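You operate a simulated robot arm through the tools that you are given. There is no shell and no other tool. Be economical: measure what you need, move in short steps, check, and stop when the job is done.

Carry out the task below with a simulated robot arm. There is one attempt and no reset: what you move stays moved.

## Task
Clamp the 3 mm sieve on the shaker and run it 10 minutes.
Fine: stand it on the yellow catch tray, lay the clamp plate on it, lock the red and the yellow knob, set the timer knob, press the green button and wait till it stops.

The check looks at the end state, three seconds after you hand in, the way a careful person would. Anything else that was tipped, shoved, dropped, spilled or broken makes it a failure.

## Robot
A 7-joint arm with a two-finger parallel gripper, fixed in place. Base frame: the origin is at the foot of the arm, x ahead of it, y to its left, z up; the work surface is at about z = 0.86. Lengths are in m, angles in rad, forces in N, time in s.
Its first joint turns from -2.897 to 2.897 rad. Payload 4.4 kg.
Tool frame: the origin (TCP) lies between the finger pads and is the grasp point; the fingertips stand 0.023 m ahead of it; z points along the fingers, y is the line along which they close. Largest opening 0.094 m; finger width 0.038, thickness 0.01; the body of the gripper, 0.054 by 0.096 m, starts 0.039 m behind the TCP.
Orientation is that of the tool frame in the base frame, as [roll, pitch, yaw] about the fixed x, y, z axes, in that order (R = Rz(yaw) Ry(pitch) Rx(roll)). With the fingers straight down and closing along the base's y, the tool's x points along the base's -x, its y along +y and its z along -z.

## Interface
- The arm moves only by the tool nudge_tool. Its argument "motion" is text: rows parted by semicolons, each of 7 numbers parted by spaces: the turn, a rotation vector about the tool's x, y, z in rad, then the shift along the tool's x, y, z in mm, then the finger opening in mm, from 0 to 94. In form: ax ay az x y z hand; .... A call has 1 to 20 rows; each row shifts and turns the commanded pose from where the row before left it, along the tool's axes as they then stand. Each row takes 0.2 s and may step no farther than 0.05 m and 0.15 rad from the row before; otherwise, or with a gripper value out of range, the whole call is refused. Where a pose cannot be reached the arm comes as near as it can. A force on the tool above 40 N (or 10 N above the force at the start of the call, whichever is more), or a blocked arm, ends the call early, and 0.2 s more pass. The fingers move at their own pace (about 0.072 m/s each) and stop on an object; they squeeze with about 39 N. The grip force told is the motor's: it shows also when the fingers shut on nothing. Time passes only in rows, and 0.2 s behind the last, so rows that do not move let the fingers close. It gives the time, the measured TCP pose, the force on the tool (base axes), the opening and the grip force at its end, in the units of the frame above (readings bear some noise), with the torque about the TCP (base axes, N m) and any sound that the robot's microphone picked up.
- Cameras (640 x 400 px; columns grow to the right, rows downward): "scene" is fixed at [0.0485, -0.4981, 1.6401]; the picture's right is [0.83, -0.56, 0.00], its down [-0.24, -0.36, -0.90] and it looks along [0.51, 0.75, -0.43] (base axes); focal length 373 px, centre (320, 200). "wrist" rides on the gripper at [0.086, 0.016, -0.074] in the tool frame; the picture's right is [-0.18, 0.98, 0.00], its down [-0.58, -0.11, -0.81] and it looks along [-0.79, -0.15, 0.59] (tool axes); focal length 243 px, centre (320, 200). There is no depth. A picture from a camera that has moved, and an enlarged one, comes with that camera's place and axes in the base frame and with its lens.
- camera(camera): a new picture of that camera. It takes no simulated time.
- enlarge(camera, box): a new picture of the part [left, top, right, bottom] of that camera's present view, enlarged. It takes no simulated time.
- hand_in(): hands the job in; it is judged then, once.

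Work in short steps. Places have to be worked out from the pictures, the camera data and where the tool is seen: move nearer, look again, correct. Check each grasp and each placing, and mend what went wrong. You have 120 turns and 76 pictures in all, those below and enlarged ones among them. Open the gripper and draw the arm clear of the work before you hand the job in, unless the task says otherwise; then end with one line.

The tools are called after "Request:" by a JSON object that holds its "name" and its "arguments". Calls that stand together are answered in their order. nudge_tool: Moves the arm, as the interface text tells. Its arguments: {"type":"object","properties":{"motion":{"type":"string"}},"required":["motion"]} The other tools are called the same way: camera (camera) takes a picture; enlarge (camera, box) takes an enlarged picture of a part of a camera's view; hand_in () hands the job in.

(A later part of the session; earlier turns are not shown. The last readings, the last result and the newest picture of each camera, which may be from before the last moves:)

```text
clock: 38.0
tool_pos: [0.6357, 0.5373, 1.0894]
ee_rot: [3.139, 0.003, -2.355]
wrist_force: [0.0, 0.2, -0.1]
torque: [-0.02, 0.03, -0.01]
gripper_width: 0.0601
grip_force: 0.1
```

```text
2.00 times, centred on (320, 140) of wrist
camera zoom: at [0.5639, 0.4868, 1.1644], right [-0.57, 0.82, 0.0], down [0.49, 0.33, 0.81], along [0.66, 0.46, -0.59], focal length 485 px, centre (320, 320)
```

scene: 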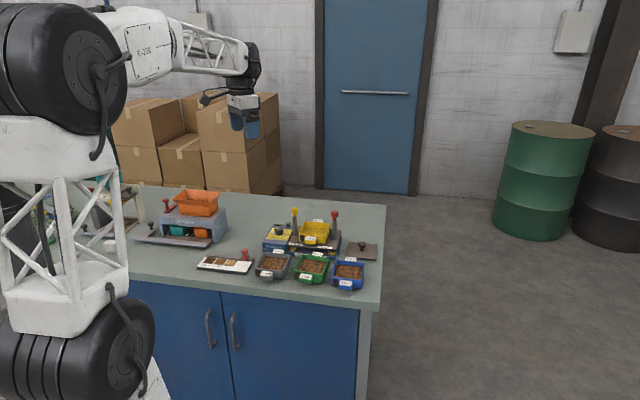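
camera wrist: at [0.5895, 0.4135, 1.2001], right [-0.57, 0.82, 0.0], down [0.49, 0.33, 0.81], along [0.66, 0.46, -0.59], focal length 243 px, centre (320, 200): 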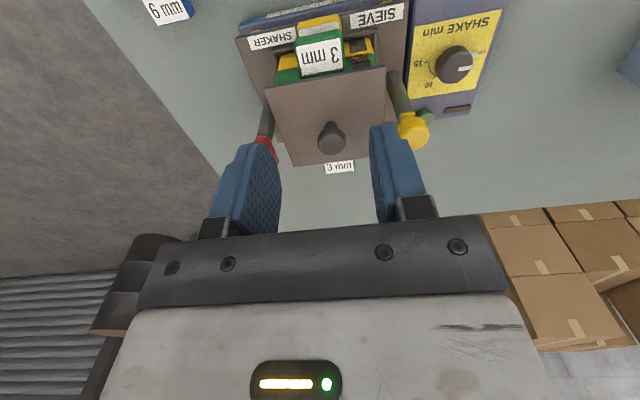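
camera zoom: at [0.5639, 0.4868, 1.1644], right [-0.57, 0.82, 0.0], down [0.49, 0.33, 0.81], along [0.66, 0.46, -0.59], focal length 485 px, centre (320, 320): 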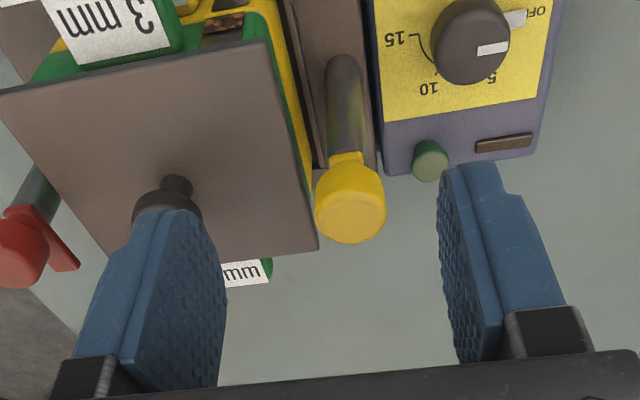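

The yellow ear points backward, hidden under the cap. I place the tool over the yellow cap, offset (−39, +5) mm, and check before descending.

Request:
{"name": "nudge_tool", "arguments": {"motion": "0 0 0 -20 3 0 60; 0 0 0 -19 2 0 60; 0 0 0 0 0 20 60; 0 0 0 0 0 8 60; 0 0 0 0 0 0 60"}}

Request:
{"name": "enlarge", "arguments": {"camera": "wrist", "box": [160, 60, 480, 260]}}

```text
clock: 39.2
tool_pos: [0.6606, 0.5699, 1.0619]
ee_rot: [3.139, 0.001, -2.355]
wrist_force: [-0.3, 0.0, -0.3]
torque: [0.0, -0.01, 0.0]
gripper_width: 0.0601
grip_force: 0.1
```

```text
2.00 times, centred on (320, 160) of wrist
camera zoom: at [0.5881, 0.5185, 1.1364], right [-0.57, 0.82, 0.0], down [0.49, 0.33, 0.81], along [0.66, 0.46, -0.59], focal length 485 px, centre (320, 280)
```

zoom: 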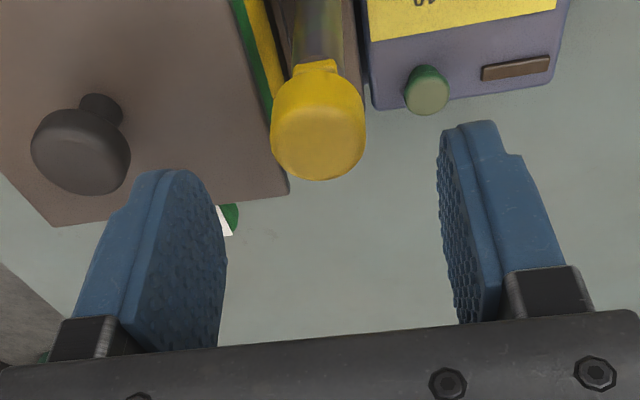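

Centred within 1 mm. I descend to z≈1.022 and close on the cap.

Request:
{"name": "nudge_tool", "arguments": {"motion": "0 0 0 0 0 20 60; 0 0 0 0 0 12 60; 0 0 0 0 0 8 60; 0 0 0 0 0 0 40; 0 0 0 0 0 0 0; 0 0 0 0 0 0 0; 0 0 0 0 0 0 0"}}

Request:
{"name": "enlarge", "arguments": {"camera": "scene", "box": [270, 195, 340, 250]}}

```text
clock: 40.8
tool_pos: [0.6604, 0.5697, 1.0206]
ee_rot: [3.14, 0.002, -2.357]
wrist_force: [16.4, -13.2, -5.1]
torque: [-0.05, -0.38, -0.02]
gripper_width: 0.0275
grip_force: 44.9
```

```text
7.27 times, centred on (305, 222) of scene
camera zoom: at [0.0485, -0.4981, 1.6401], right [0.83, -0.56, 0.0], down [-0.24, -0.36, -0.9], along [0.51, 0.75, -0.43], focal length 2714 px, centre (429, 36)
```

zoom: 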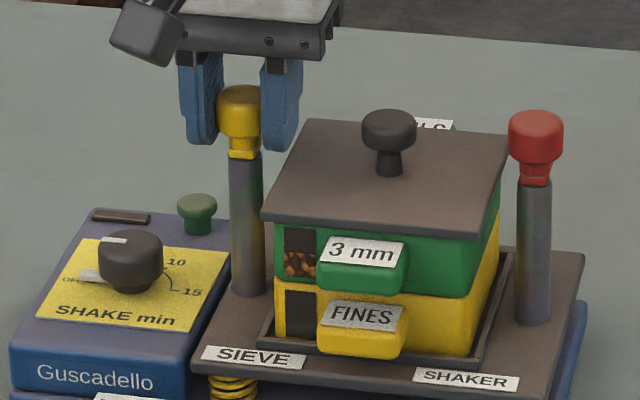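

The cap is gripped but with about 21 N side load along +u, so I shift 1.5 mm that way to relieve it. Then I begin the clockwise turn (from above), ear toward the plate.

Request:
{"name": "nudge_tool", "arguments": {"motion": "0 0 0 0 -1 0 0; 0 0 0 0 -0.5 0 0; 0 0 0 0 0 0 0; 0 0 0.1 0 0 0 0; 0 0 0.13 0 0 0 0; 0 0 0.13 0 0 0 0; 0 0 0 0 0 0 0"}}

```text
clock: 42.5
tool_pos: [0.6603, 0.5687, 1.0207]
ee_rot: [3.14, -0.002, -2.715]
wrist_force: [-5.3, -5.1, 4.6]
torque: [-0.1, -0.06, -0.03]
gripper_width: 0.0276
grip_force: 44.9
stopped in row 7: the force on the tool passed its limit at 40 N (the readings are from after the stop); the commanded pose is now the measured one
```

The turn reached −2.715 and the force limit tripped, though it is low now. I check whether the knob turned.

Request:
{"name": "enlarge", "arguments": {"camera": "wrist", "box": [200, 80, 440, 230]}}

Request:
{"name": "enlarge", "arguments": {"camera": "scene", "box": [280, 195, 330, 235]}}

```text
2.67 times, centred on (320, 155) of wrist
camera zoom: at [0.5754, 0.5471, 1.0959], right [-0.24, 0.97, 0.0], down [0.58, 0.14, 0.81], along [0.78, 0.19, -0.59], focal length 647 px, centre (320, 320)
```

zoom: 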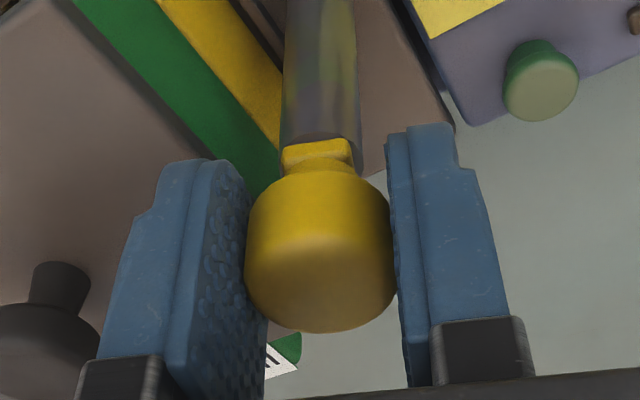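

```text
10.00 times, centred on (305, 215) of scene
camera zoom: at [0.0485, -0.4981, 1.6401], right [0.83, -0.56, 0.0], down [-0.24, -0.36, -0.9], along [0.51, 0.75, -0.43], focal length 3731 px, centre (470, 50)
```

zoom: 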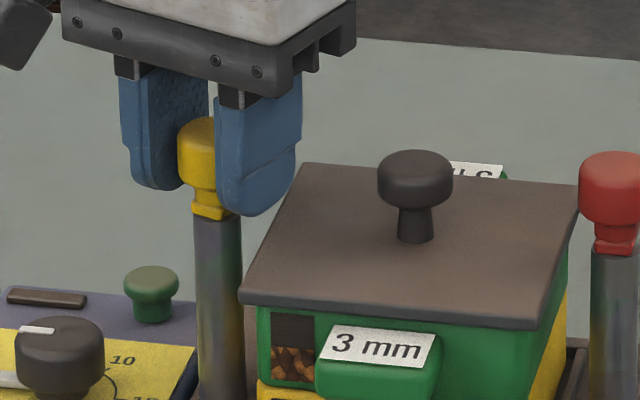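

The collar turned with the gripper, so it works. I continue the turn in smaller steps.

Request:
{"name": "nudge_tool", "arguments": {"motion": "0 0 0.07 0 0 0 0; 0 0 0.07 0 0 0 0; 0 0 0.07 0 0 0 0; 0 0 0.07 0 0 0 0; 0 0 0.07 0 0 0 0; 0 0 0.07 0 0 0 0; 0 0 0 0 0 0 0"}}

```text
clock: 44.1
tool_pos: [0.6597, 0.5687, 1.0207]
ee_rot: [3.139, -0.001, -3.137]
wrist_force: [-22.4, 20.1, 1.8]
torque: [0.23, 0.63, 0.05]
gripper_width: 0.0273
grip_force: 44.7
```

There is now about 30 N toward −u, so I shift 0.8 mm in x and y to relieve it and keep turning.

Request:
{"name": "nudge_tool", "arguments": {"motion": "0 0 0 0.8 0.8 0 0; 0 0 0 0 0 0 0; 0 0 0.07 0 0 0 0; 0 0 0.07 0 0 0 0; 0 0 0.07 0 0 0 0; 0 0 0 0 0 0 0"}}

```text
clock: 45.5
tool_pos: [0.6602, 0.57, 1.0199]
ee_rot: [3.141, -0.002, 2.935]
wrist_force: [17.6, 13.7, 2.4]
torque: [0.16, -0.44, 0.01]
gripper_width: 0.0274
grip_force: 45.1
```

Same again: I relieve by 0.5 mm and continue.

Request:
{"name": "nudge_tool", "arguments": {"motion": "0 0 0 -0.6 0.5 0 0; 0 0 0.07 0 0 0 0; 0 0 0.07 0 0 0 0; 0 0 0.07 0 0 0 0; 0 0 0.07 0 0 0 0; 0 0 0 0 0 0 0"}}

Request:
{"name": "enlarge", "arguments": {"camera": "wrist", "box": [200, 80, 440, 230]}}

Request:
{"name": "enlarge", "arguments": {"camera": "scene", "box": [280, 195, 330, 235]}}

```text
clock: 46.9
tool_pos: [0.6585, 0.5695, 1.0209]
ee_rot: [3.141, -0.001, 2.657]
wrist_force: [-13.0, 7.8, 8.1]
torque: [0.19, 0.39, 0.0]
gripper_width: 0.0278
grip_force: 44.7
```

```text
2.67 times, centred on (320, 155) of wrist
camera zoom: at [0.592, 0.624, 1.096], right [0.62, 0.78, 0.0], down [0.47, -0.37, 0.81], along [0.63, -0.5, -0.59], focal length 647 px, centre (320, 320)
```

zoom: 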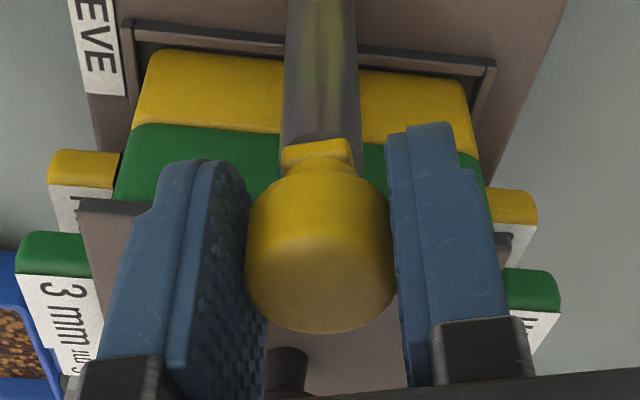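

```text
10.00 times, centred on (305, 215) of scene
camera zoom: at [0.0485, -0.4981, 1.6401], right [0.83, -0.56, 0.0], down [-0.24, -0.36, -0.9], along [0.51, 0.75, -0.43], focal length 3731 px, centre (470, 50)
```

zoom: 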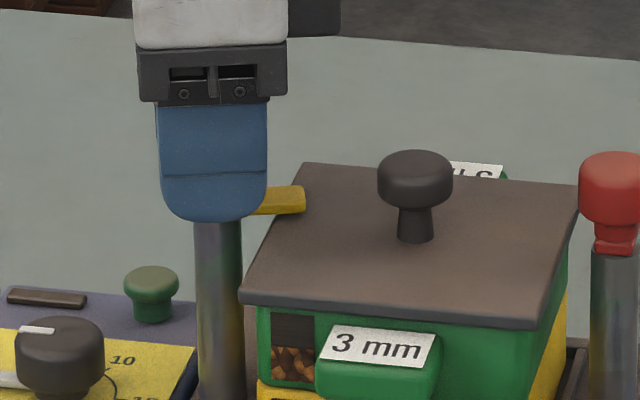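

The ear now swings over the plate. It should reach the direction straight at the other post after about 0.3 rad more.

Request:
{"name": "nudge_tool", "arguments": {"motion": "0 0 0 0.5 -0.4 0 0; 0 0 0.07 0 0 0 0; 0 0 0.07 0 0 0 0; 0 0 0.07 0 0 0 0; 0 0 0.07 0 0 0 0; 0 0 0.02 0 0 0 0; 0 0 0 0 0 0 0"}}

Request:
{"name": "enlarge", "arguments": {"camera": "scene", "box": [280, 195, 330, 235]}}

```text
clock: 48.1
tool_pos: [0.6597, 0.5695, 1.0207]
ee_rot: [3.14, -0.003, 2.39]
wrist_force: [7.5, 7.9, -2.9]
torque: [0.23, -0.08, -0.01]
gripper_width: 0.0275
grip_force: 45.1
stopped in row 6: the force on the tool passed its limit at 42 N (the readings are from after the stop); the commanded pose is now the measured one
```

```text
10.00 times, centred on (305, 215) of scene
camera zoom: at [0.0485, -0.4981, 1.6401], right [0.83, -0.56, 0.0], down [-0.24, -0.36, -0.9], along [0.51, 0.75, -0.43], focal length 3731 px, centre (470, 50)
```

zoom: 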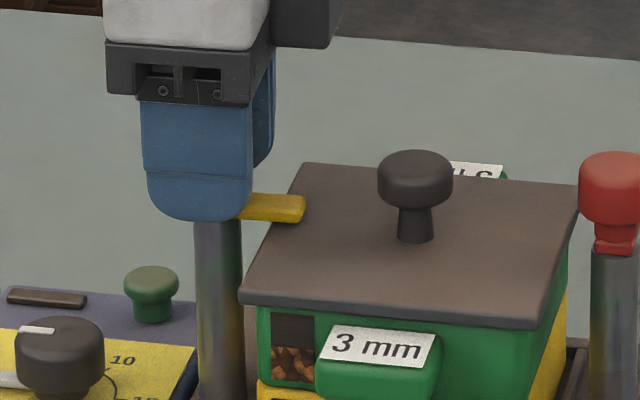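

The ear now points at nearly −43°, i.e. across the plate. I give a little more turn to feel whether there is a stop.

Request:
{"name": "nudge_tool", "arguments": {"motion": "0 0 0.03 0 0 0 0; 0 0 0.03 0 0 0 0; 0 0 0.02 0 0 0 0; 0 0 0 0 0 0 0"}}

```text
clock: 49.1
tool_pos: [0.6584, 0.5717, 1.0218]
ee_rot: [3.14, -0.002, 2.311]
wrist_force: [15.5, 15.3, -15.1]
torque: [0.19, -0.19, 0.38]
gripper_width: 0.0274
grip_force: 44.9
```

Torque about z rose to 0.38 N·m, so this is the end stop. I release and rise, then look.

Request:
{"name": "nudge_tool", "arguments": {"motion": "0 0 -0.02 0 0 0 0; 0 0 0 0 0 0 40; 0 0 0 0 0 0 60; 0 0 0 0 0 0 60; 0 0 0 0 0 -15 60; 0 0 0 0 0 -30 60; 0 0 0 0 0 -20 60; 0 0 0 20 0 0 60; 0 0 0 0 0 0 60"}}

Request:
{"name": "camera", "arguments": {"camera": "wrist"}}

Request:
{"name": "enlarge", "arguments": {"camera": "scene", "box": [280, 190, 350, 250]}}

```text
clock: 51.1
tool_pos: [0.6478, 0.5858, 1.0853]
ee_rot: [3.139, 0.0, 2.332]
wrist_force: [1.1, -0.1, 0.0]
torque: [0.03, 0.0, 0.02]
gripper_width: 0.0601
grip_force: 0.0
```

```text
26 pictures are left
camera wrist: at [0.6006, 0.6588, 1.1609], right [0.84, 0.54, 0.0], down [0.32, -0.5, 0.81], along [0.44, -0.68, -0.59], focal length 243 px, centre (320, 200)
```

wrist: 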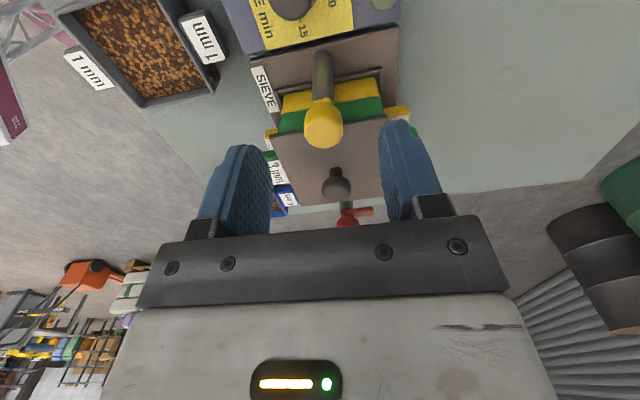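

```text
6.67 times, centred on (315, 220) of scene
camera zoom: at [0.0485, -0.4981, 1.6401], right [0.83, -0.56, 0.0], down [-0.24, -0.36, -0.9], along [0.51, 0.75, -0.43], focal length 2488 px, centre (353, 67)
```

zoom: 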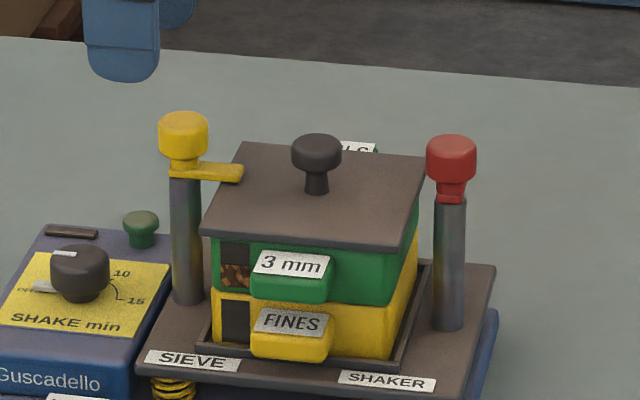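

Yellow is locked with its ear over the plate. Now the red knob at about (0.767, 0.464): I turn the tool to yaw −2.70 so the fingers clear the ear, then move over it.

Request:
{"name": "nudge_tool", "arguments": {"motion": "0 0 -0.139 0 0 0 60; 0 0 -0.139 0 0 0 60; 0 0 -0.139 0 0 0 60; 0 0 -0.139 0 0 0 60; 0 0 -0.139 0 0 0 60; 0 0 -0.139 0 0 0 60; 0 0 -0.139 0 0 0 60; 0 0 -0.139 0 0 0 60; 0 0 -0.139 0 0 0 60; 0 0 0 -11 -32 0 60; 0 0 0 -11 -32 0 60; 0 0 0 -11 -32 0 60; 0 0 0 -11 -32 0 60; 0 0 0 -12 -33 0 60; 0 0 0 0 0 18 60; 0 0 0 0 0 0 60"}}

Request:
{"name": "enlarge", "arguments": {"camera": "wrist", "box": [160, 60, 480, 260]}}

```text
clock: 54.5
tool_pos: [0.7636, 0.4626, 1.0682]
ee_rot: [3.14, 0.001, -2.703]
wrist_force: [0.0, 0.2, 0.1]
torque: [0.01, 0.0, -0.01]
gripper_width: 0.0601
grip_force: 0.1
```

```text
2.00 times, centred on (320, 160) of wrist
camera zoom: at [0.6795, 0.4405, 1.1431], right [-0.25, 0.97, 0.0], down [0.57, 0.15, 0.81], along [0.78, 0.2, -0.59], focal length 485 px, centre (320, 280)
```

zoom: 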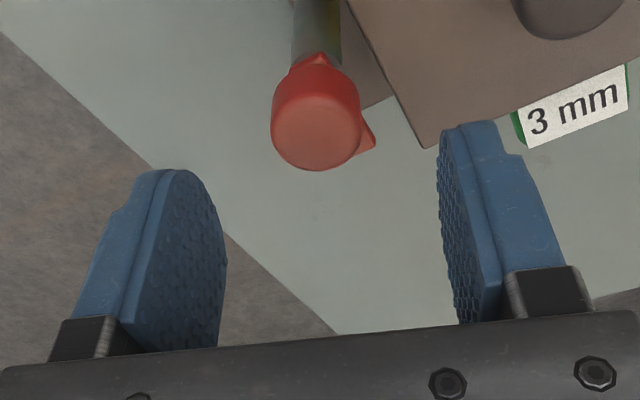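

Centred within 1 mm, with the ear visible behind the cap. I descend and grip.

Request:
{"name": "nudge_tool", "arguments": {"motion": "0 0 0 -1 -1 20 60; 0 0 0 0 0 16 60; 0 0 0 0 0 9 60; 0 0 0 0 0 0 40; 0 0 0 0 0 0 0; 0 0 0 0 0 0 0; 0 0 0 0 0 0 0"}}

```text
clock: 56.1
tool_pos: [0.7658, 0.4634, 1.0228]
ee_rot: [3.138, 0.0, -2.702]
wrist_force: [-5.3, 10.9, -2.4]
torque: [0.21, 0.04, 0.03]
gripper_width: 0.0277
grip_force: 44.7
```

Gripped (27.7 mm). I relieve 0.6 mm and turn counter-clockwise in small steps.

Request:
{"name": "nudge_tool", "arguments": {"motion": "0 0 0 0 0.6 0 0; 0 0 -0.07 0 0 0 0; 0 0 -0.07 0 0 0 0; 0 0 -0.07 0 0 0 0; 0 0 -0.07 0 0 0 0; 0 0 -0.07 0 0 0 0; 0 0 0 0 0 0 0"}}

```text
clock: 57.7
tool_pos: [0.7669, 0.4616, 1.022]
ee_rot: [3.14, -0.001, -2.35]
wrist_force: [-31.1, -20.4, 0.1]
torque: [-0.59, 0.75, 0.02]
gripper_width: 0.0274
grip_force: 45.5
```

The load is about 37 N along tool +x, so I shift +1.5 mm that way and continue.

Request:
{"name": "nudge_tool", "arguments": {"motion": "0 0 0 1.0 0 0 0; 0 0 0 0.6 0 0 0; 0 0 -0.07 0 0 0 0; 0 0 -0.07 0 0 0 0; 0 0 -0.07 0 0 0 0; 0 0 -0.07 0 0 0 0; 0 0 0 0 0 0 0"}}

```text
clock: 59.3
tool_pos: [0.766, 0.4609, 1.022]
ee_rot: [-3.14, 0.002, -2.074]
wrist_force: [39.9, 9.2, -19.7]
torque: [0.54, -0.5, -0.06]
gripper_width: 0.0275
grip_force: 44.5
```

Relieve again (x −0.8, y −1.0) and continue turning.

Request:
{"name": "nudge_tool", "arguments": {"motion": "0 0 0 -0.8 -1.0 0 0; 0 0 0 0 0 0 0; 0 0 -0.06 0 0 0 0; 0 0 -0.06 0 0 0 0; 0 0 -0.06 0 0 0 0; 0 0 -0.06 0 0 0 0; 0 0 0 0 0 0 0"}}

```text
clock: 60.9
tool_pos: [0.7664, 0.4607, 1.0232]
ee_rot: [3.141, 0.004, -1.831]
wrist_force: [-2.4, -29.1, 2.8]
torque: [-0.37, 0.05, -0.01]
gripper_width: 0.0275
grip_force: 45.0
```

Relieve +1 mm in x and continue.

Request:
{"name": "nudge_tool", "arguments": {"motion": "0 0 0 1 -0.2 0 0; 0 0 0 0 0 0 0; 0 0 -0.06 0 0 0 0; 0 0 -0.06 0 0 0 0; 0 0 -0.06 0 0 0 0; 0 0 -0.06 0 0 0 0; 0 0 0 0 0 0 0"}}

Request:
{"name": "enlarge", "arguments": {"camera": "scene", "box": [290, 190, 360, 250]}}

```text
clock: 62.5
tool_pos: [0.7682, 0.461, 1.023]
ee_rot: [3.141, 0.001, -1.592]
wrist_force: [26.9, -10.6, 2.0]
torque: [0.08, -0.45, -0.06]
gripper_width: 0.0276
grip_force: 45.0
```

```text
6.67 times, centred on (325, 220) of scene
camera zoom: at [0.0485, -0.4981, 1.6401], right [0.83, -0.56, 0.0], down [-0.24, -0.36, -0.9], along [0.51, 0.75, -0.43], focal length 2488 px, centre (287, 67)
```

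zoom: 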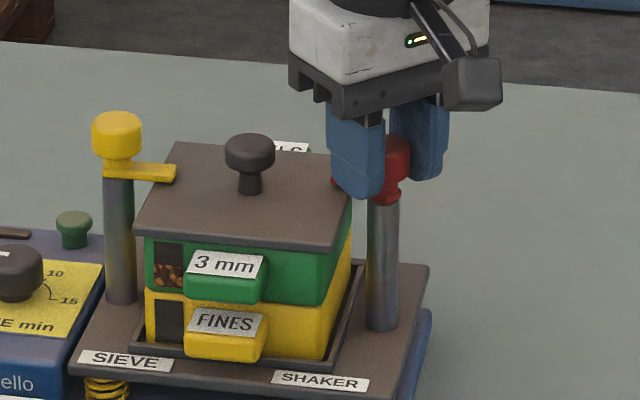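

The red ear is coming round over the plate (1.11 rad so far). I relieve and turn on.

Request:
{"name": "nudge_tool", "arguments": {"motion": "0 0 0 0.3 -0.9 0 0; 0 0 0 0 0 0 0; 0 0 -0.06 0 0 0 0; 0 0 -0.06 0 0 0 0; 0 0 -0.06 0 0 0 0; 0 0 -0.06 0 0 0 0; 0 0 0 0 0 0 0"}}

```text
clock: 64.1
tool_pos: [0.7676, 0.4606, 1.0221]
ee_rot: [3.141, 0.0, -1.352]
wrist_force: [20.7, 0.7, 6.1]
torque: [0.17, -0.29, -0.05]
gripper_width: 0.0273
grip_force: 44.7
```

Turned 1.35 rad; about 0.25 more to the stop.

Request:
{"name": "nudge_tool", "arguments": {"motion": "0 0 0 0.1 -0.7 0 0; 0 0 0 0 0 0 0; 0 0 -0.06 0 0 0 0; 0 0 -0.06 0 0 0 0; 0 0 -0.06 0 0 0 0; 0 0 -0.04 0 0 0 0; 0 0 0 0 0 0 0"}}

```text
clock: 65.7
tool_pos: [0.7696, 0.4616, 1.0235]
ee_rot: [3.141, 0.002, -1.13]
wrist_force: [5.0, 20.1, -3.7]
torque: [0.32, -0.06, -0.02]
gripper_width: 0.0275
grip_force: 45.2
```

Request:
{"name": "nudge_tool", "arguments": {"motion": "0 0 -0.03 -0.7 0 0 0; 0 0 -0.03 0 0 0 0; 0 0 -0.02 0 0 0 0; 0 0 0 0 0 0 0"}}

```text
clock: 66.7
tool_pos: [0.7695, 0.4605, 1.0224]
ee_rot: [-3.139, 0.001, -1.053]
wrist_force: [23.8, -0.6, -3.7]
torque: [-0.14, -0.43, -0.48]
gripper_width: 0.0273
grip_force: 45.0
```

Torque about z is −0.48 N·m, so the red knob is at its stop. I release, rise and view.

Request:
{"name": "nudge_tool", "arguments": {"motion": "0 0 0.02 0 0 0 0; 0 0 0 0 0 0 40; 0 0 0 0 0 0 60; 0 0 0 0 0 0 60; 0 0 0 0 0 -15 60; 0 0 0 0 0 -30 60; 0 0 0 0 0 -35 60; 0 0 0 0 0 0 60"}}

Request:
{"name": "enlarge", "arguments": {"camera": "scene", "box": [265, 190, 355, 255]}}

```text
clock: 68.5
tool_pos: [0.7677, 0.46, 1.101]
ee_rot: [-3.141, 0.002, -1.071]
wrist_force: [0.3, -0.3, 0.4]
torque: [0.0, -0.02, -0.01]
gripper_width: 0.0602
grip_force: 0.0
```

```text
6.15 times, centred on (310, 222) of scene
camera zoom: at [0.0485, -0.4981, 1.6401], right [0.83, -0.56, 0.0], down [-0.24, -0.36, -0.9], along [0.51, 0.75, -0.43], focal length 2296 px, centre (382, 62)
```

zoom: 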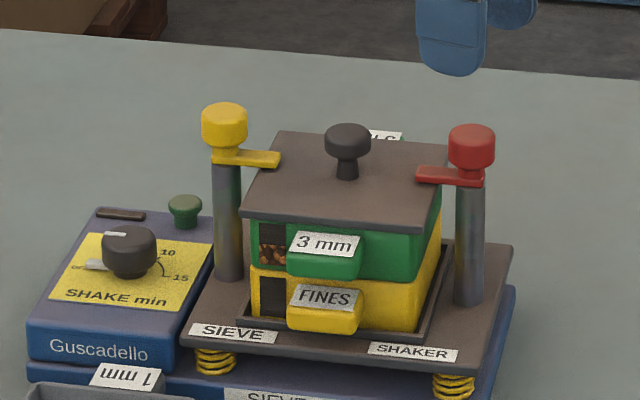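

Both latches are over the plate. Next is the timer dial near (0.60, 0.583): I move above it to read the scale closely.

Request:
{"name": "nudge_tool", "arguments": {"motion": "0 0 0 -40 22 0 60; 0 0 0 -40 22 0 60; 0 0 0 -40 22 0 60; 0 0 0 -39 22 0 60; 0 0 0 0 0 30 60; 0 0 0 0 0 0 60"}}

Request:
{"name": "enlarge", "arguments": {"camera": "wrist", "box": [180, 0, 460, 180]}}

```text
clock: 69.9
tool_pos: [0.6132, 0.5578, 1.0722]
ee_rot: [-3.141, 0.0, -1.072]
wrist_force: [0.6, 0.0, 0.5]
torque: [0.0, -0.01, 0.0]
gripper_width: 0.0598
grip_force: 0.0
```

```text
2.22 times, centred on (320, 90) of wrist
camera zoom: at [0.6415, 0.4743, 1.1477], right [-0.95, -0.31, 0.0], down [-0.18, 0.56, 0.81], along [-0.25, 0.77, -0.59], focal length 539 px, centre (320, 444)
```

zoom: 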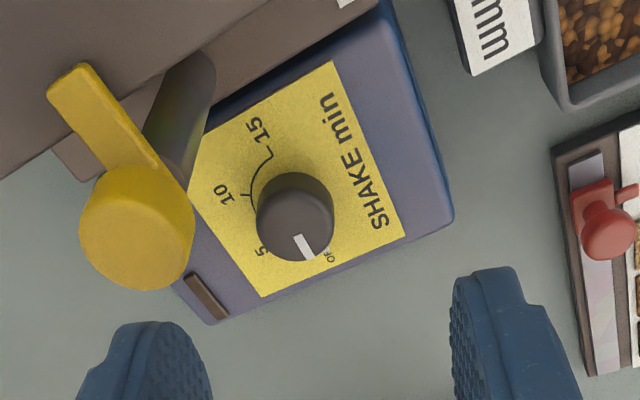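

The scale reads OFF, 5, 10, 15 at about 60° steps, so 10 is roughly 120° clockwise from OFF, and the dial is at about (0.609, 0.600), top z≈0.938. To keep the gripper body clear of the yellow post I'll do it in two grips of about 60°, with yaw from −3.0 to about −4.05.

Request:
{"name": "nudge_tool", "arguments": {"motion": "0 0 0.138 0 0 0 60; 0 0 0.138 0 0 0 60; 0 0 0.138 0 0 0 60; 0 0 0.138 0 0 0 60; 0 0 0.138 0 0 0 60; 0 0 0.138 0 0 0 60; 0 0 0.138 0 0 0 60; 0 0 0.138 0 0 0 60; 0 0 0.138 0 0 0 60; 0 0 0.138 0 0 0 60; 0 0 0.138 0 0 0 60; 0 0 0.138 0 0 0 60; 0 0 0.138 0 0 0 60; 0 0 0.134 0 0 0 60; 0 0 0 -2 42 0 60; 0 0 0 0 0 35 60; 0 0 0 0 0 30 60; 0 0 0 0 0 0 60"}}

Request:
{"name": "enlarge", "arguments": {"camera": "wrist", "box": [160, 40, 480, 240]}}

```text
clock: 73.7
tool_pos: [0.6106, 0.6008, 1.0088]
ee_rot: [3.14, 0.0, -3.001]
wrist_force: [0.2, 0.3, 0.1]
torque: [0.0, 0.02, 0.0]
gripper_width: 0.0602
grip_force: 0.0
```

```text
2.00 times, centred on (320, 140) of wrist
camera zoom: at [0.5236, 0.6041, 1.0831], right [0.04, 1.0, 0.0], down [0.59, -0.03, 0.81], along [0.81, -0.03, -0.59], focal length 485 px, centre (320, 320)
```

zoom: 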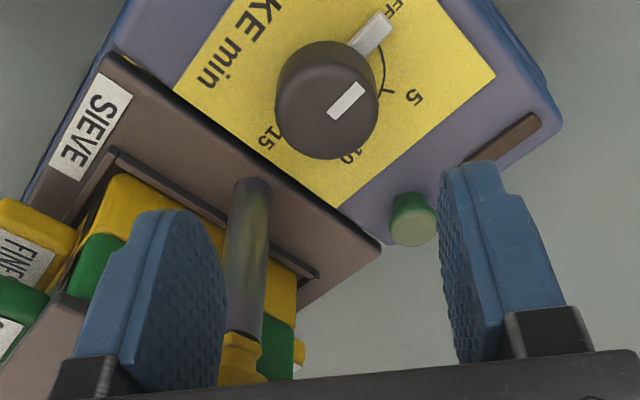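

The white pointer is at OFF. The knob is offset (+2, +3) mm from the tool; I correct, descend to z≈0.945, and close.

Request:
{"name": "nudge_tool", "arguments": {"motion": "0 0 0 2 3 10 56; 0 0 0 0 0 20 56; 0 0 0 0 0 20 56; 0 0 0 0 0 13 56; 0 0 0 0 0 0 56; 0 0 0 0 0 0 30; 0 0 0 0 0 0 20; 0 0 0 0 0 0 10; 0 0 0 0 0 0 10"}}

```text
clock: 75.7
tool_pos: [0.6083, 0.6033, 0.9432]
ee_rot: [3.14, 0.0, -3.001]
wrist_force: [3.2, -39.2, 8.4]
torque: [-0.85, 0.03, -0.13]
gripper_width: 0.0337
grip_force: 44.6
```

The dial is gripped (33.7 mm) with a −y side load, so I shift −1.8 mm to relieve it. Then I turn clockwise.

Request:
{"name": "nudge_tool", "arguments": {"motion": "0 0 0 0 -1.2 0 10; 0 0 0 0 -0.6 0 10; 0 0 0 0 0 0 10; 0 0 0.06 0 0 0 10; 0 0 0.06 0 0 0 10; 0 0 0.06 0 0 0 10; 0 0 0.06 0 0 0 10; 0 0 0 0 0 0 10"}}

```text
clock: 77.0
tool_pos: [0.6067, 0.6039, 0.9428]
ee_rot: [3.139, 0.0, 3.141]
wrist_force: [7.2, 13.3, -12.1]
torque: [0.24, -0.33, 0.01]
gripper_width: 0.0336
grip_force: 45.1
stopped in row 6: the force on the tool passed its limit at 51 N (the readings are from after the stop); the commanded pose is now the measured one
```

It tripped at 51 N; the remaining load is modest. I relieve a little and proceed in smaller steps.

Request:
{"name": "nudge_tool", "arguments": {"motion": "0 0 0 -0.3 0.5 -0.5 10; 0 0 0 0 0 0 10; 0 0 0.05 0 0 0 10; 0 0 0.05 0 0 0 10; 0 0 0.05 0 0 0 10; 0 0 0 0 0 0 10"}}

```text
clock: 78.4
tool_pos: [0.6071, 0.6043, 0.9429]
ee_rot: [3.141, -0.001, 2.992]
wrist_force: [3.8, 18.5, -31.6]
torque: [-0.34, -0.49, 0.25]
gripper_width: 0.0335
grip_force: 45.6
```

The load is mainly −31 N vertical, so I lower 1 mm, shift 0.6 mm in y and keep turning.

Request:
{"name": "nudge_tool", "arguments": {"motion": "0 0 0 0 0.6 0.8 10; 0 0 0 0 0 0 10; 0 0 0.05 0 0 0 10; 0 0 0.05 0 0 0 10; 0 0 0.05 0 0 0 10; 0 0 0.05 0 0 0 10; 0 0 0 0 0 0 10"}}

Request:
{"name": "enlarge", "arguments": {"camera": "scene", "box": [255, 190, 345, 255]}}

```text
clock: 80.0
tool_pos: [0.6088, 0.6051, 0.9429]
ee_rot: [3.138, -0.002, 2.79]
wrist_force: [-26.8, 22.0, -16.5]
torque: [0.54, 0.52, -0.17]
gripper_width: 0.0335
grip_force: 45.3
```

```text
6.15 times, centred on (300, 222) of scene
camera zoom: at [0.0485, -0.4981, 1.6401], right [0.83, -0.56, 0.0], down [-0.24, -0.36, -0.9], along [0.51, 0.75, -0.43], focal length 2296 px, centre (443, 62)
```

zoom: 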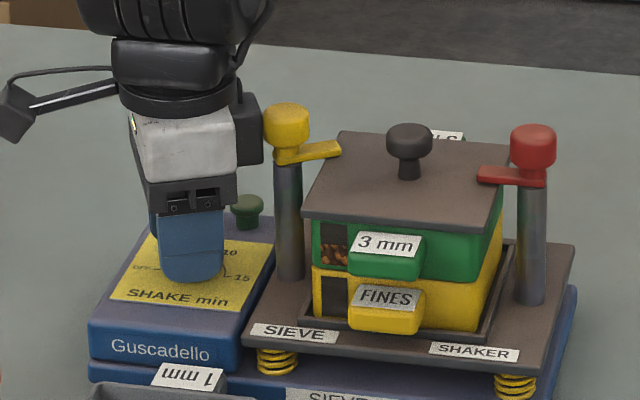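

The yellow ear has been rotated a bit: a block on the far side of the gripper brushed its cap. I'll stop this grip: release, rise straight up, and look at the state.

Request:
{"name": "nudge_tool", "arguments": {"motion": "0 0 0 0 0 0 34; 0 0 0 0 0 0 45; 0 0 0 0 0 0 56; 0 0 0 0 0 -15 56; 0 0 0 0 0 -40 56; 0 0 0 0 0 -40 56; 0 0 0 0 0 -40 56; 0 0 0 25 0 0 56; 0 0 0 0 0 0 56"}}

Request:
{"name": "enlarge", "arguments": {"camera": "wrist", "box": [200, 0, 440, 150]}}

Request:
{"name": "enlarge", "arguments": {"camera": "scene", "box": [255, 190, 345, 255]}}

```text
clock: 81.0
tool_pos: [0.6081, 0.6036, 0.955]
ee_rot: [3.141, -0.002, 2.791]
wrist_force: [-5.2, 2.7, 4.6]
torque: [-0.25, -0.45, -0.01]
gripper_width: 0.0561
grip_force: 0.1
stopped in row 5: the force on the tool passed its limit at 61 N (the readings are from after the stop); the commanded pose is now the measured one
```

```text
2.67 times, centred on (320, 75) of wrist
camera zoom: at [0.5331, 0.6481, 1.0306], right [0.51, 0.86, 0.0], down [0.51, -0.3, 0.81], along [0.69, -0.41, -0.59], focal length 647 px, centre (320, 533)
```

zoom: 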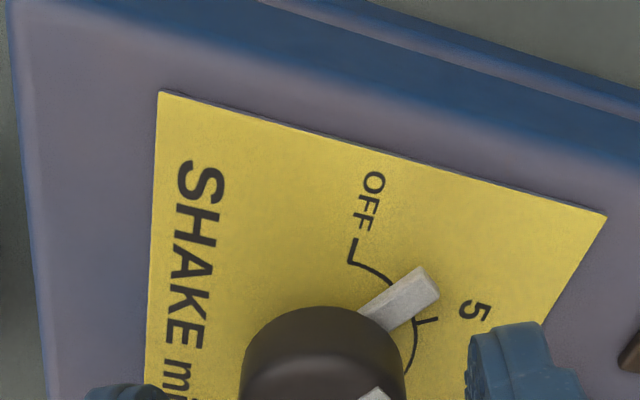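

```text
6.15 times, centred on (300, 222) of scene
camera zoom: at [0.0485, -0.4981, 1.6401], right [0.83, -0.56, 0.0], down [-0.24, -0.36, -0.9], along [0.51, 0.75, -0.43], focal length 2296 px, centre (443, 62)
```

zoom: 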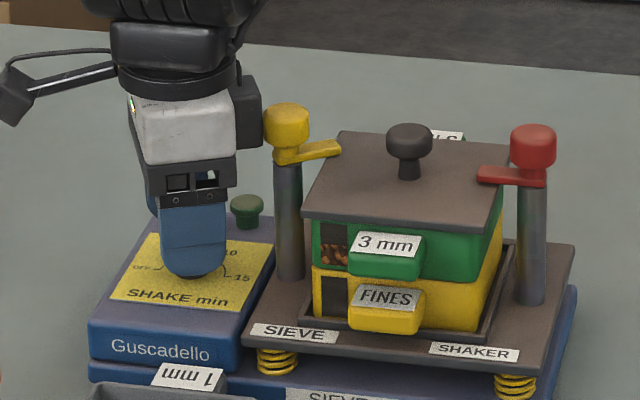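

Something caught on the yellow cap while rising. I slide away along tool +x, off the post, and then rise.

Request:
{"name": "nudge_tool", "arguments": {"motion": "0 0 0 3 0 0 56; 0 0 0 6 0 0 56; 0 0 0 10 0 0 56; 0 0 0 0 0 -10 56; 0 0 0 0 0 -30 56; 0 0 0 0 0 -40 56; 0 0 0 0 0 -40 56; 0 0 0 0 0 0 56"}}

Request:
{"name": "enlarge", "arguments": {"camera": "scene", "box": [255, 190, 345, 255]}}

```text
clock: 82.8
tool_pos: [0.5886, 0.6081, 1.0736]
ee_rot: [-3.142, -0.001, 2.791]
wrist_force: [-0.8, 0.5, -0.1]
torque: [0.0, 0.0, 0.0]
gripper_width: 0.0559
grip_force: 0.1
```

```text
6.15 times, centred on (300, 222) of scene
camera zoom: at [0.0485, -0.4981, 1.6401], right [0.83, -0.56, 0.0], down [-0.24, -0.36, -0.9], along [0.51, 0.75, -0.43], focal length 2296 px, centre (443, 62)
```

zoom: 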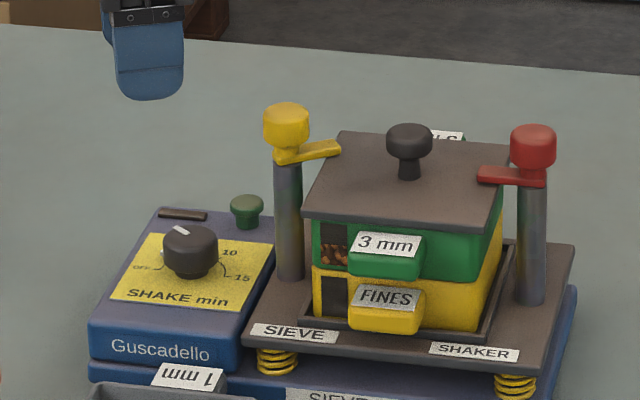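

Clear, and the dial now points near 5. I'll re-grip it with the post on the camera side diagonal (yaw −0.85 to about −1.35). This keeps both the block and the body clear of the post.

Request:
{"name": "nudge_tool", "arguments": {"motion": "0 0 -0.139 0 0 0 56; 0 0 -0.139 0 0 0 56; 0 0 -0.139 0 0 0 56; 0 0 -0.139 0 0 0 56; 0 0 -0.139 0 0 0 56; 0 0 -0.139 0 0 0 56; 0 0 -0.139 0 0 0 56; 0 0 -0.139 0 0 0 56; 0 0 -0.139 0 0 0 56; 0 0 -0.139 0 0 0 56; 0 0 -0.139 0 0 0 56; 0 0 -0.139 0 0 0 56; 0 0 -0.139 0 0 0 56; 0 0 -0.139 0 0 0 56; 0 0 -0.139 0 0 0 56; 0 0 -0.139 0 0 0 56; 0 0 -0.139 0 0 0 56; 0 0 -0.139 0 0 0 56; 0 0 -0.139 0 0 0 56; 0 0 0 10.6 -11 0 56"}}

Request:
{"name": "nudge_tool", "arguments": {"motion": "0 0 0 0 0 30 56; 0 0 0 0 0 20 56; 0 0 0 0 0 0 56"}}

Request:
{"name": "enlarge", "arguments": {"camera": "wrist", "box": [160, 40, 480, 240]}}

```text
clock: 87.0
tool_pos: [0.6058, 0.6084, 1.0743]
ee_rot: [-3.141, 0.001, -0.851]
wrist_force: [0.0, 0.0, -0.1]
torque: [0.02, 0.0, -0.01]
gripper_width: 0.056
grip_force: 0.2
```

```text
clock: 87.8
tool_pos: [0.607, 0.609, 1.0242]
ee_rot: [-3.141, 0.002, -0.85]
wrist_force: [0.1, -0.7, 0.6]
torque: [-0.01, 0.0, 0.0]
gripper_width: 0.0559
grip_force: 0.0
```

```text
2.00 times, centred on (320, 140) of wrist
camera zoom: at [0.6518, 0.5325, 1.0999], right [-0.86, -0.51, 0.0], down [-0.3, 0.51, 0.81], along [-0.41, 0.69, -0.59], focal length 485 px, centre (320, 320)
```

zoom: 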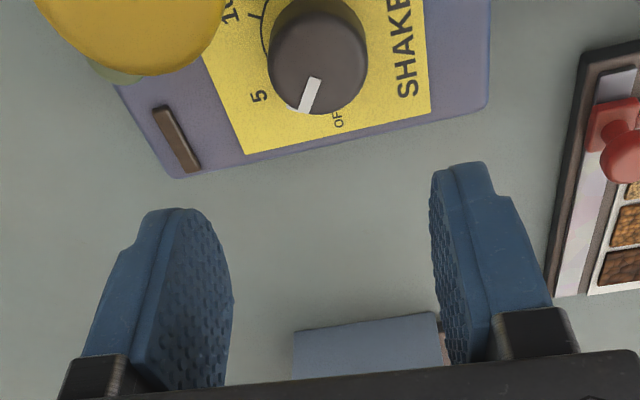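

The knob is at tool offset (8, 2) mm and the yellow cap is clear of the camera bracket. I rotate to −0.92, align, and descend onto the dial, holding it 9 mm off the pad centre for more post clearance.

Request:
{"name": "nudge_tool", "arguments": {"motion": "0 0 0.07 0 0 0 56; 0 0 0 -0.6 1.2 20 56; 0 0 0 0 0 20 56; 0 0 0 0 0 20 56; 0 0 0 0 0 12 56; 0 0 0 0 0 7 56; 0 0 0 0 0 0 56"}}

Request:
{"name": "enlarge", "arguments": {"camera": "wrist", "box": [160, 60, 480, 260]}}

```text
clock: 89.4
tool_pos: [0.605, 0.6103, 0.944]
ee_rot: [3.141, 0.002, -0.92]
wrist_force: [0.1, 0.3, 0.6]
torque: [0.04, 0.02, 0.02]
gripper_width: 0.0561
grip_force: 0.0
```

```text
2.00 times, centred on (320, 160) of wrist
camera zoom: at [0.6444, 0.5307, 1.0207], right [-0.89, -0.45, 0.0], down [-0.26, 0.53, 0.81], along [-0.36, 0.72, -0.59], focal length 485 px, centre (320, 280)
```

zoom: 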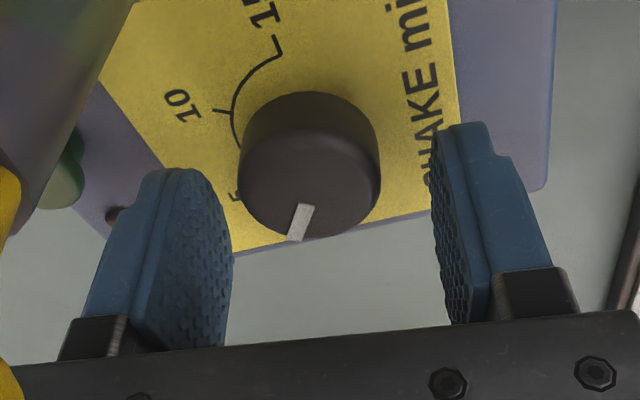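

Well centred (knob at +10 mm, 0). No contact. Closing on the dial.

Request:
{"name": "nudge_tool", "arguments": {"motion": "0 0 0 0 0 0 40; 0 0 0 0 0 0 32; 0 0 0 0 0 0 20; 0 0 0 0 0 0 10; 0 0 0 0 0 0 10"}}

```text
clock: 90.6
tool_pos: [0.6046, 0.6103, 0.9453]
ee_rot: [3.14, 0.002, -0.923]
wrist_force: [27.1, 21.9, -10.8]
torque: [0.7, -0.67, 0.32]
gripper_width: 0.0333
grip_force: 45.1
```

Side load is −35 N along tool y, so I shift −1.5 mm. Then I turn clockwise about the knob.

Request:
{"name": "nudge_tool", "arguments": {"motion": "0 0 0 0 -1 0 10; 0 0 0 0 -0.6 0 10; 0 0 0 0 0 0 10; 0 0 0.05 0 -0.5 0 10; 0 0 0.05 0 -0.5 0 10; 0 0 0.05 0 -0.5 0 10; 0 0 0 0 0 0 10"}}

```text
clock: 92.2
tool_pos: [0.6053, 0.6124, 0.9455]
ee_rot: [3.139, 0.0, -1.072]
wrist_force: [-30.6, -4.2, 8.7]
torque: [0.01, 0.97, -0.29]
gripper_width: 0.0334
grip_force: 45.0
```

Relieve (+1.2 y) and continue.

Request:
{"name": "nudge_tool", "arguments": {"motion": "0 0 0 -0.4 1.2 0 10; 0 0 0 0 0 0 10; 0 0 0.05 0 -0.45 0 10; 0 0 0.05 0 -0.45 0 10; 0 0 0.05 0 -0.45 0 10; 0 0 0 0 0 0 10"}}

```text
clock: 93.6
tool_pos: [0.6079, 0.612, 0.9466]
ee_rot: [-3.14, 0.002, -1.222]
wrist_force: [10.3, 14.8, -6.3]
torque: [0.46, -0.2, 0.15]
gripper_width: 0.0333
grip_force: 44.9
```

Loads are low. I continue another 0.25 rad.

Request:
{"name": "nudge_tool", "arguments": {"motion": "0 0 0 -0.4 -0.5 0 10; 0 0 0.05 0 -0.45 0 10; 0 0 0.05 0 -0.45 0 10; 0 0 0.05 0 -0.45 0 10; 0 0 0.05 0 -0.45 0 10; 0 0 0 0 0 0 10"}}

```text
clock: 95.0
tool_pos: [0.6091, 0.6123, 0.9454]
ee_rot: [3.14, 0.001, -1.42]
wrist_force: [5.4, -15.2, 2.9]
torque: [-0.66, -0.09, 0.05]
gripper_width: 0.0334
grip_force: 45.1
```

Turned 0.5 rad in this grip. I release, rise, rotate back, and look at the pointer.

Request:
{"name": "nudge_tool", "arguments": {"motion": "0 0 0 0 0 0 34; 0 0 0 0 0 0 45; 0 0 0 0 0 0 56; 0 0 0 0 0 -10 56; 0 0 0 0 0 -20 56; 0 0 0 0 0 -25 56; 0 0 0 0 0 -25 56; 0 0 -0.125 0 0 0 56; 0 0 -0.125 0 0 0 56; 0 0 -0.125 0 0 0 56; 0 0 -0.125 0 0 0 56; 0 0 0 0 0 0 56"}}

Request:
{"name": "enlarge", "arguments": {"camera": "wrist", "box": [160, 0, 480, 200]}}

```text
clock: 97.6
tool_pos: [0.6104, 0.613, 1.0269]
ee_rot: [-3.142, 0.003, -0.921]
wrist_force: [-0.3, -0.1, 0.3]
torque: [0.0, -0.01, 0.04]
gripper_width: 0.0561
grip_force: 0.1
```

```text
2.00 times, centred on (320, 100) of wrist
camera zoom: at [0.6502, 0.5338, 1.1013], right [-0.89, -0.45, 0.0], down [-0.26, 0.53, 0.81], along [-0.36, 0.72, -0.59], focal length 485 px, centre (320, 400)
```

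zoom: 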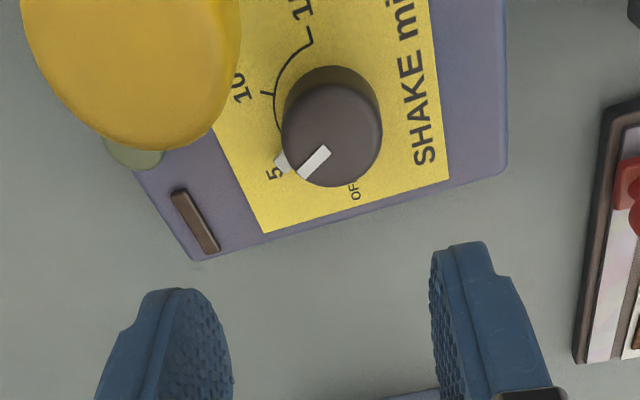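

The pointer is now at 5 (base angle ≈74.7°); 10 is at ≈14.4°, so 1.05 rad more. The knob is at tool (9.6, 5.6) mm: I shift y +5.6, descend and grip.

Request:
{"name": "nudge_tool", "arguments": {"motion": "0 0 0 0 5 10 56; 0 0 0 0 0.6 20 56; 0 0 0 0 0 20 56; 0 0 0 0 0 20 56; 0 0 0 0 0 12 56; 0 0 0 0 0 0 56; 0 0 0 0 0 0 40; 0 0 0 0 0 0 32; 0 0 0 0 0 0 20; 0 0 0 0 0 0 10; 0 0 0 0 0 0 10"}}

```text
clock: 100.2
tool_pos: [0.6063, 0.6098, 0.9437]
ee_rot: [-3.14, 0.0, -0.919]
wrist_force: [9.9, 10.3, -8.6]
torque: [0.28, -0.27, 0.11]
gripper_width: 0.0335
grip_force: 44.9
stopped in row 11: the force on the tool passed its limit at 41 N (the readings are from after the stop); the commanded pose is now the measured one
```

Gripped with a low load. I turn another 0.2 rad.

Request:
{"name": "nudge_tool", "arguments": {"motion": "0 0 0 0 -0.6 0 10; 0 0 0 0 0 0 10; 0 0 0.05 0 -0.45 0 10; 0 0 0.05 0 -0.45 0 10; 0 0 0.05 0 -0.45 0 10; 0 0 0.05 0 -0.45 0 10; 0 0 0 0 0 0 10"}}

```text
clock: 101.8
tool_pos: [0.6058, 0.61, 0.944]
ee_rot: [3.139, 0.004, -1.12]
wrist_force: [-6.1, -4.6, 5.4]
torque: [-0.23, 0.18, -0.05]
gripper_width: 0.0335
grip_force: 44.8
stopped in row 7: the force on the tool passed its limit at 41 N (the readings are from after the stop); the commanded pose is now the measured one
```

Request:
{"name": "nudge_tool", "arguments": {"motion": "0 0 0 0 0.3 0 10; 0 0 0 0 0 0 10; 0 0 0.05 0 -0.45 0 10; 0 0 0.05 0 -0.45 0 10; 0 0 0.05 0 -0.45 0 10; 0 0 0.05 0 -0.45 0 10; 0 0 0 0 0 0 10"}}

```text
clock: 103.4
tool_pos: [0.6071, 0.611, 0.945]
ee_rot: [3.138, 0.002, -1.322]
wrist_force: [-31.0, -1.9, 20.9]
torque: [-0.28, 0.62, -0.26]
gripper_width: 0.0334
grip_force: 44.9
```

Relieve (+1.3 y, up 0.5) and turn the last 0.13 rad of this grip.

Request:
{"name": "nudge_tool", "arguments": {"motion": "0 0 0 -0.2 1.2 -0.5 10; 0 0 0 0 0 0 10; 0 0 0.05 0 -0.45 0 10; 0 0 0.05 0 -0.45 0 10; 0 0 0.03 0 -0.3 0 10; 0 0 0 0 0 0 10"}}

```text
clock: 104.8
tool_pos: [0.6079, 0.6106, 0.9439]
ee_rot: [3.137, 0.001, -1.453]
wrist_force: [21.4, 13.0, -14.7]
torque: [0.47, -0.48, 0.16]
gripper_width: 0.0332
grip_force: 44.8
```

Turned 0.53 rad. I release, rise, rotate back and check the pointer.

Request:
{"name": "nudge_tool", "arguments": {"motion": "0 0 0 0 0 0 34; 0 0 0 0 0 0 45; 0 0 0 0 0 0 56; 0 0 0 0 0 -10 56; 0 0 0 0 0 -20 56; 0 0 0 0 0 -25 56; 0 0 0 0 0 -25 56; 0 0 -0.133 0 0 0 56; 0 0 -0.133 0 0 0 56; 0 0 -0.133 0 0 0 56; 0 0 -0.133 0 0 0 56; 0 0 0 0 0 0 56"}}

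Request:
{"name": "enlarge", "arguments": {"camera": "wrist", "box": [160, 0, 480, 200]}}

```text
clock: 107.4
tool_pos: [0.6097, 0.6113, 1.0245]
ee_rot: [3.14, 0.002, -0.917]
wrist_force: [0.3, -0.7, 0.4]
torque: [-0.03, 0.03, -0.02]
gripper_width: 0.0559
grip_force: 0.0
```

```text
2.00 times, centred on (320, 100) of wrist
camera zoom: at [0.6501, 0.5329, 1.0997], right [-0.89, -0.45, 0.0], down [-0.27, 0.53, 0.81], along [-0.37, 0.72, -0.59], focal length 485 px, centre (320, 400)
```

zoom: 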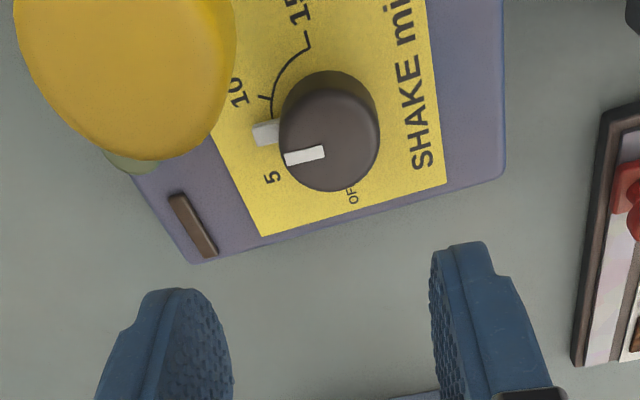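

About 24–30° remain to 10. I re-grip the same way (y +5).

Request:
{"name": "nudge_tool", "arguments": {"motion": "0 0 0 0 5 10 56; 0 0 0 0 0 20 56; 0 0 0 0 0 20 56; 0 0 0 0 0 20 56; 0 0 0 0 0 10 56; 0 0 0 0 0 0 56; 0 0 0 0 0 0 40; 0 0 0 0 0 0 32; 0 0 0 0 0 0 20; 0 0 0 0 0 0 10; 0 0 0 0 0 0 10"}}

Request:
{"name": "nudge_tool", "arguments": {"motion": "0 0 0 0 -0.6 0 10; 0 0 0 0 0 0 10; 0 0 0.05 0 -0.45 0 10; 0 0 0.05 0 -0.45 0 10; 0 0 0.05 0 -0.45 0 10; 0 0 0.05 0 -0.45 0 10; 0 0 0 0 0 0 10"}}

```text
clock: 109.8
tool_pos: [0.6058, 0.6101, 0.9438]
ee_rot: [3.141, 0.002, -0.919]
wrist_force: [27.4, 22.5, -10.7]
torque: [0.6, -0.6, 0.25]
gripper_width: 0.0335
grip_force: 45.3
```

```text
clock: 111.4
tool_pos: [0.6062, 0.6096, 0.9433]
ee_rot: [3.138, 0.001, -1.118]
wrist_force: [-0.6, -3.6, -3.1]
torque: [-0.09, 0.1, -0.01]
gripper_width: 0.0335
grip_force: 45.3
```

Load is low at −1.118. I continue 0.22 rad more.

Request:
{"name": "nudge_tool", "arguments": {"motion": "0 0 0.05 0 -0.45 0 10; 0 0 0.05 0 -0.4 0 10; 0 0 0.05 0 -0.4 0 10; 0 0 0.05 0 -0.4 0 10; 0 0 0.04 0 -0.3 0 10; 0 0 0 0 0 0 10"}}

```text
clock: 112.8
tool_pos: [0.6086, 0.6107, 0.9436]
ee_rot: [3.14, 0.001, -1.357]
wrist_force: [-17.4, -11.7, -0.1]
torque: [-0.3, 0.41, -0.15]
gripper_width: 0.0334
grip_force: 45.3
```

I check the pointer against the 10 tick while still gripping.

Request:
{"name": "enlarge", "arguments": {"camera": "wrist", "box": [220, 60, 420, 185]}}

```text
3.20 times, centred on (320, 122) of wrist
camera zoom: at [0.6122, 0.5223, 1.0194], right [-1.0, -0.03, 0.0], down [-0.01, 0.59, 0.81], along [-0.02, 0.81, -0.59], focal length 776 px, centre (320, 448)
```

zoom: 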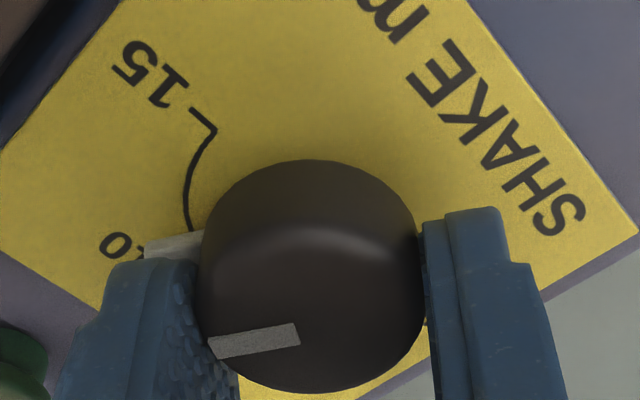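

The pointer direction is ≈13.4° versus 14.4° for the 10 mark, which is set. I release, rise, and check.

Request:
{"name": "nudge_tool", "arguments": {"motion": "0 0 0 0 0 0 34; 0 0 0 0 0 0 45; 0 0 0 0 0 0 56; 0 0 0 0 0 -10 56; 0 0 0 0 0 -20 56; 0 0 0 0 0 -25 56; 0 0 0 0 0 -25 56; 0 0 0 0 0 -20 56; 0 0 0 0 0 0 56"}}

Request:
{"name": "enlarge", "arguments": {"camera": "wrist", "box": [160, 0, 480, 200]}}

```text
clock: 114.8
tool_pos: [0.609, 0.6099, 1.0453]
ee_rot: [3.138, 0.001, -1.357]
wrist_force: [0.0, 0.7, 0.1]
torque: [0.0, 0.01, 0.0]
gripper_width: 0.0563
grip_force: 0.0
```

```text
2.00 times, centred on (320, 100) of wrist
camera zoom: at [0.6124, 0.5211, 1.121], right [-1.0, -0.03, 0.0], down [-0.01, 0.59, 0.81], along [-0.02, 0.81, -0.59], focal length 485 px, centre (320, 400)
```

zoom: 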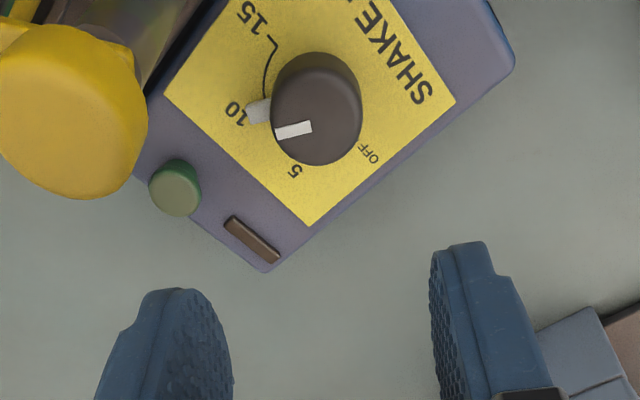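

The dial reads 10. Now I re-seat the yellow knob that got brushed: I rise, turn the tool, and move over it.

Request:
{"name": "nudge_tool", "arguments": {"motion": "0 0 0.1365 0 0 -20 60; 0 0 0.1365 0 0 0 60; 0 0 0.1365 0 0 0 60; 0 0 0.1365 0 0 0 60; 0 0 0.1365 0 0 0 60; 0 0 0.1365 0 0 0 60; 0 0 0.1365 0 0 0 60; 0 0 0.1365 0 0 0 60; 0 0 0.1365 0 0 0 60; 0 0 0.1365 0 0 0 60; 0 0 0.1365 0 0 0 60; 0 0 0.1365 0 0 0 60; 0 0 0.1365 0 0 0 60; 0 0 0.1365 0 0 0 60; 0 0 0.134 0 0 0 60; 0 0 0 -30 -13 0 60; 0 0 0 -29 -13 0 60; 0 0 0 0 0 0 60"}}

Request:
{"name": "enlarge", "arguments": {"camera": "wrist", "box": [160, 60, 480, 260]}}

```text
clock: 118.6
tool_pos: [0.6602, 0.5705, 1.065]
ee_rot: [3.14, -0.002, 2.88]
wrist_force: [-0.4, 0.4, -0.6]
torque: [0.01, 0.01, -0.04]
gripper_width: 0.06
grip_force: 0.0
```

```text
2.00 times, centred on (320, 160) of wrist
camera zoom: at [0.5815, 0.6084, 1.1404], right [0.43, 0.9, 0.0], down [0.53, -0.26, 0.81], along [0.73, -0.35, -0.59], focal length 485 px, centre (320, 280)
```

zoom: 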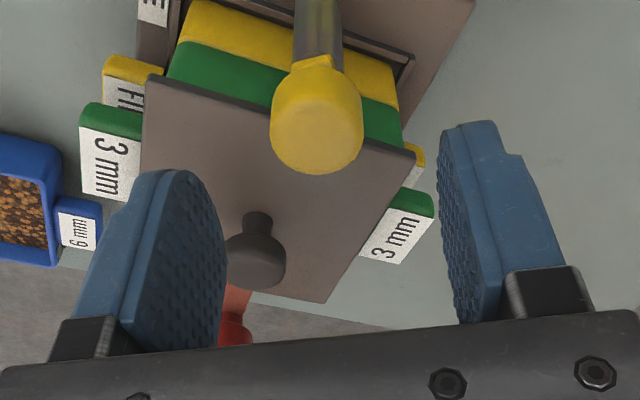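

Cap centred, ear hidden behind it. I descend and grip.

Request:
{"name": "nudge_tool", "arguments": {"motion": "0 0 0 0 -0.5 20 60; 0 0 0 0 0 15 60; 0 0 0 0 0 8 60; 0 0 0 0 0 0 40; 0 0 0 0 0 0 10; 0 0 0 0 0 0 0; 0 0 0 0 0 0 0"}}

Request:
{"name": "nudge_tool", "arguments": {"motion": "0 0 0.06 0 0 0 0; 0 0 0.06 0 0 0 0; 0 0 0.06 0 0 0 0; 0 0 0 0 0 0 0"}}

```text
clock: 120.2
tool_pos: [0.6597, 0.5694, 1.0204]
ee_rot: [-3.141, -0.004, 2.881]
wrist_force: [-7.8, -31.4, 2.5]
torque: [-0.45, 0.03, -0.03]
gripper_width: 0.0274
grip_force: 44.9
```

```text
clock: 121.2
tool_pos: [0.6603, 0.5699, 1.0207]
ee_rot: [3.141, -0.001, 2.699]
wrist_force: [8.1, -20.4, -5.7]
torque: [-0.29, -0.18, -0.04]
gripper_width: 0.0274
grip_force: 44.3
```

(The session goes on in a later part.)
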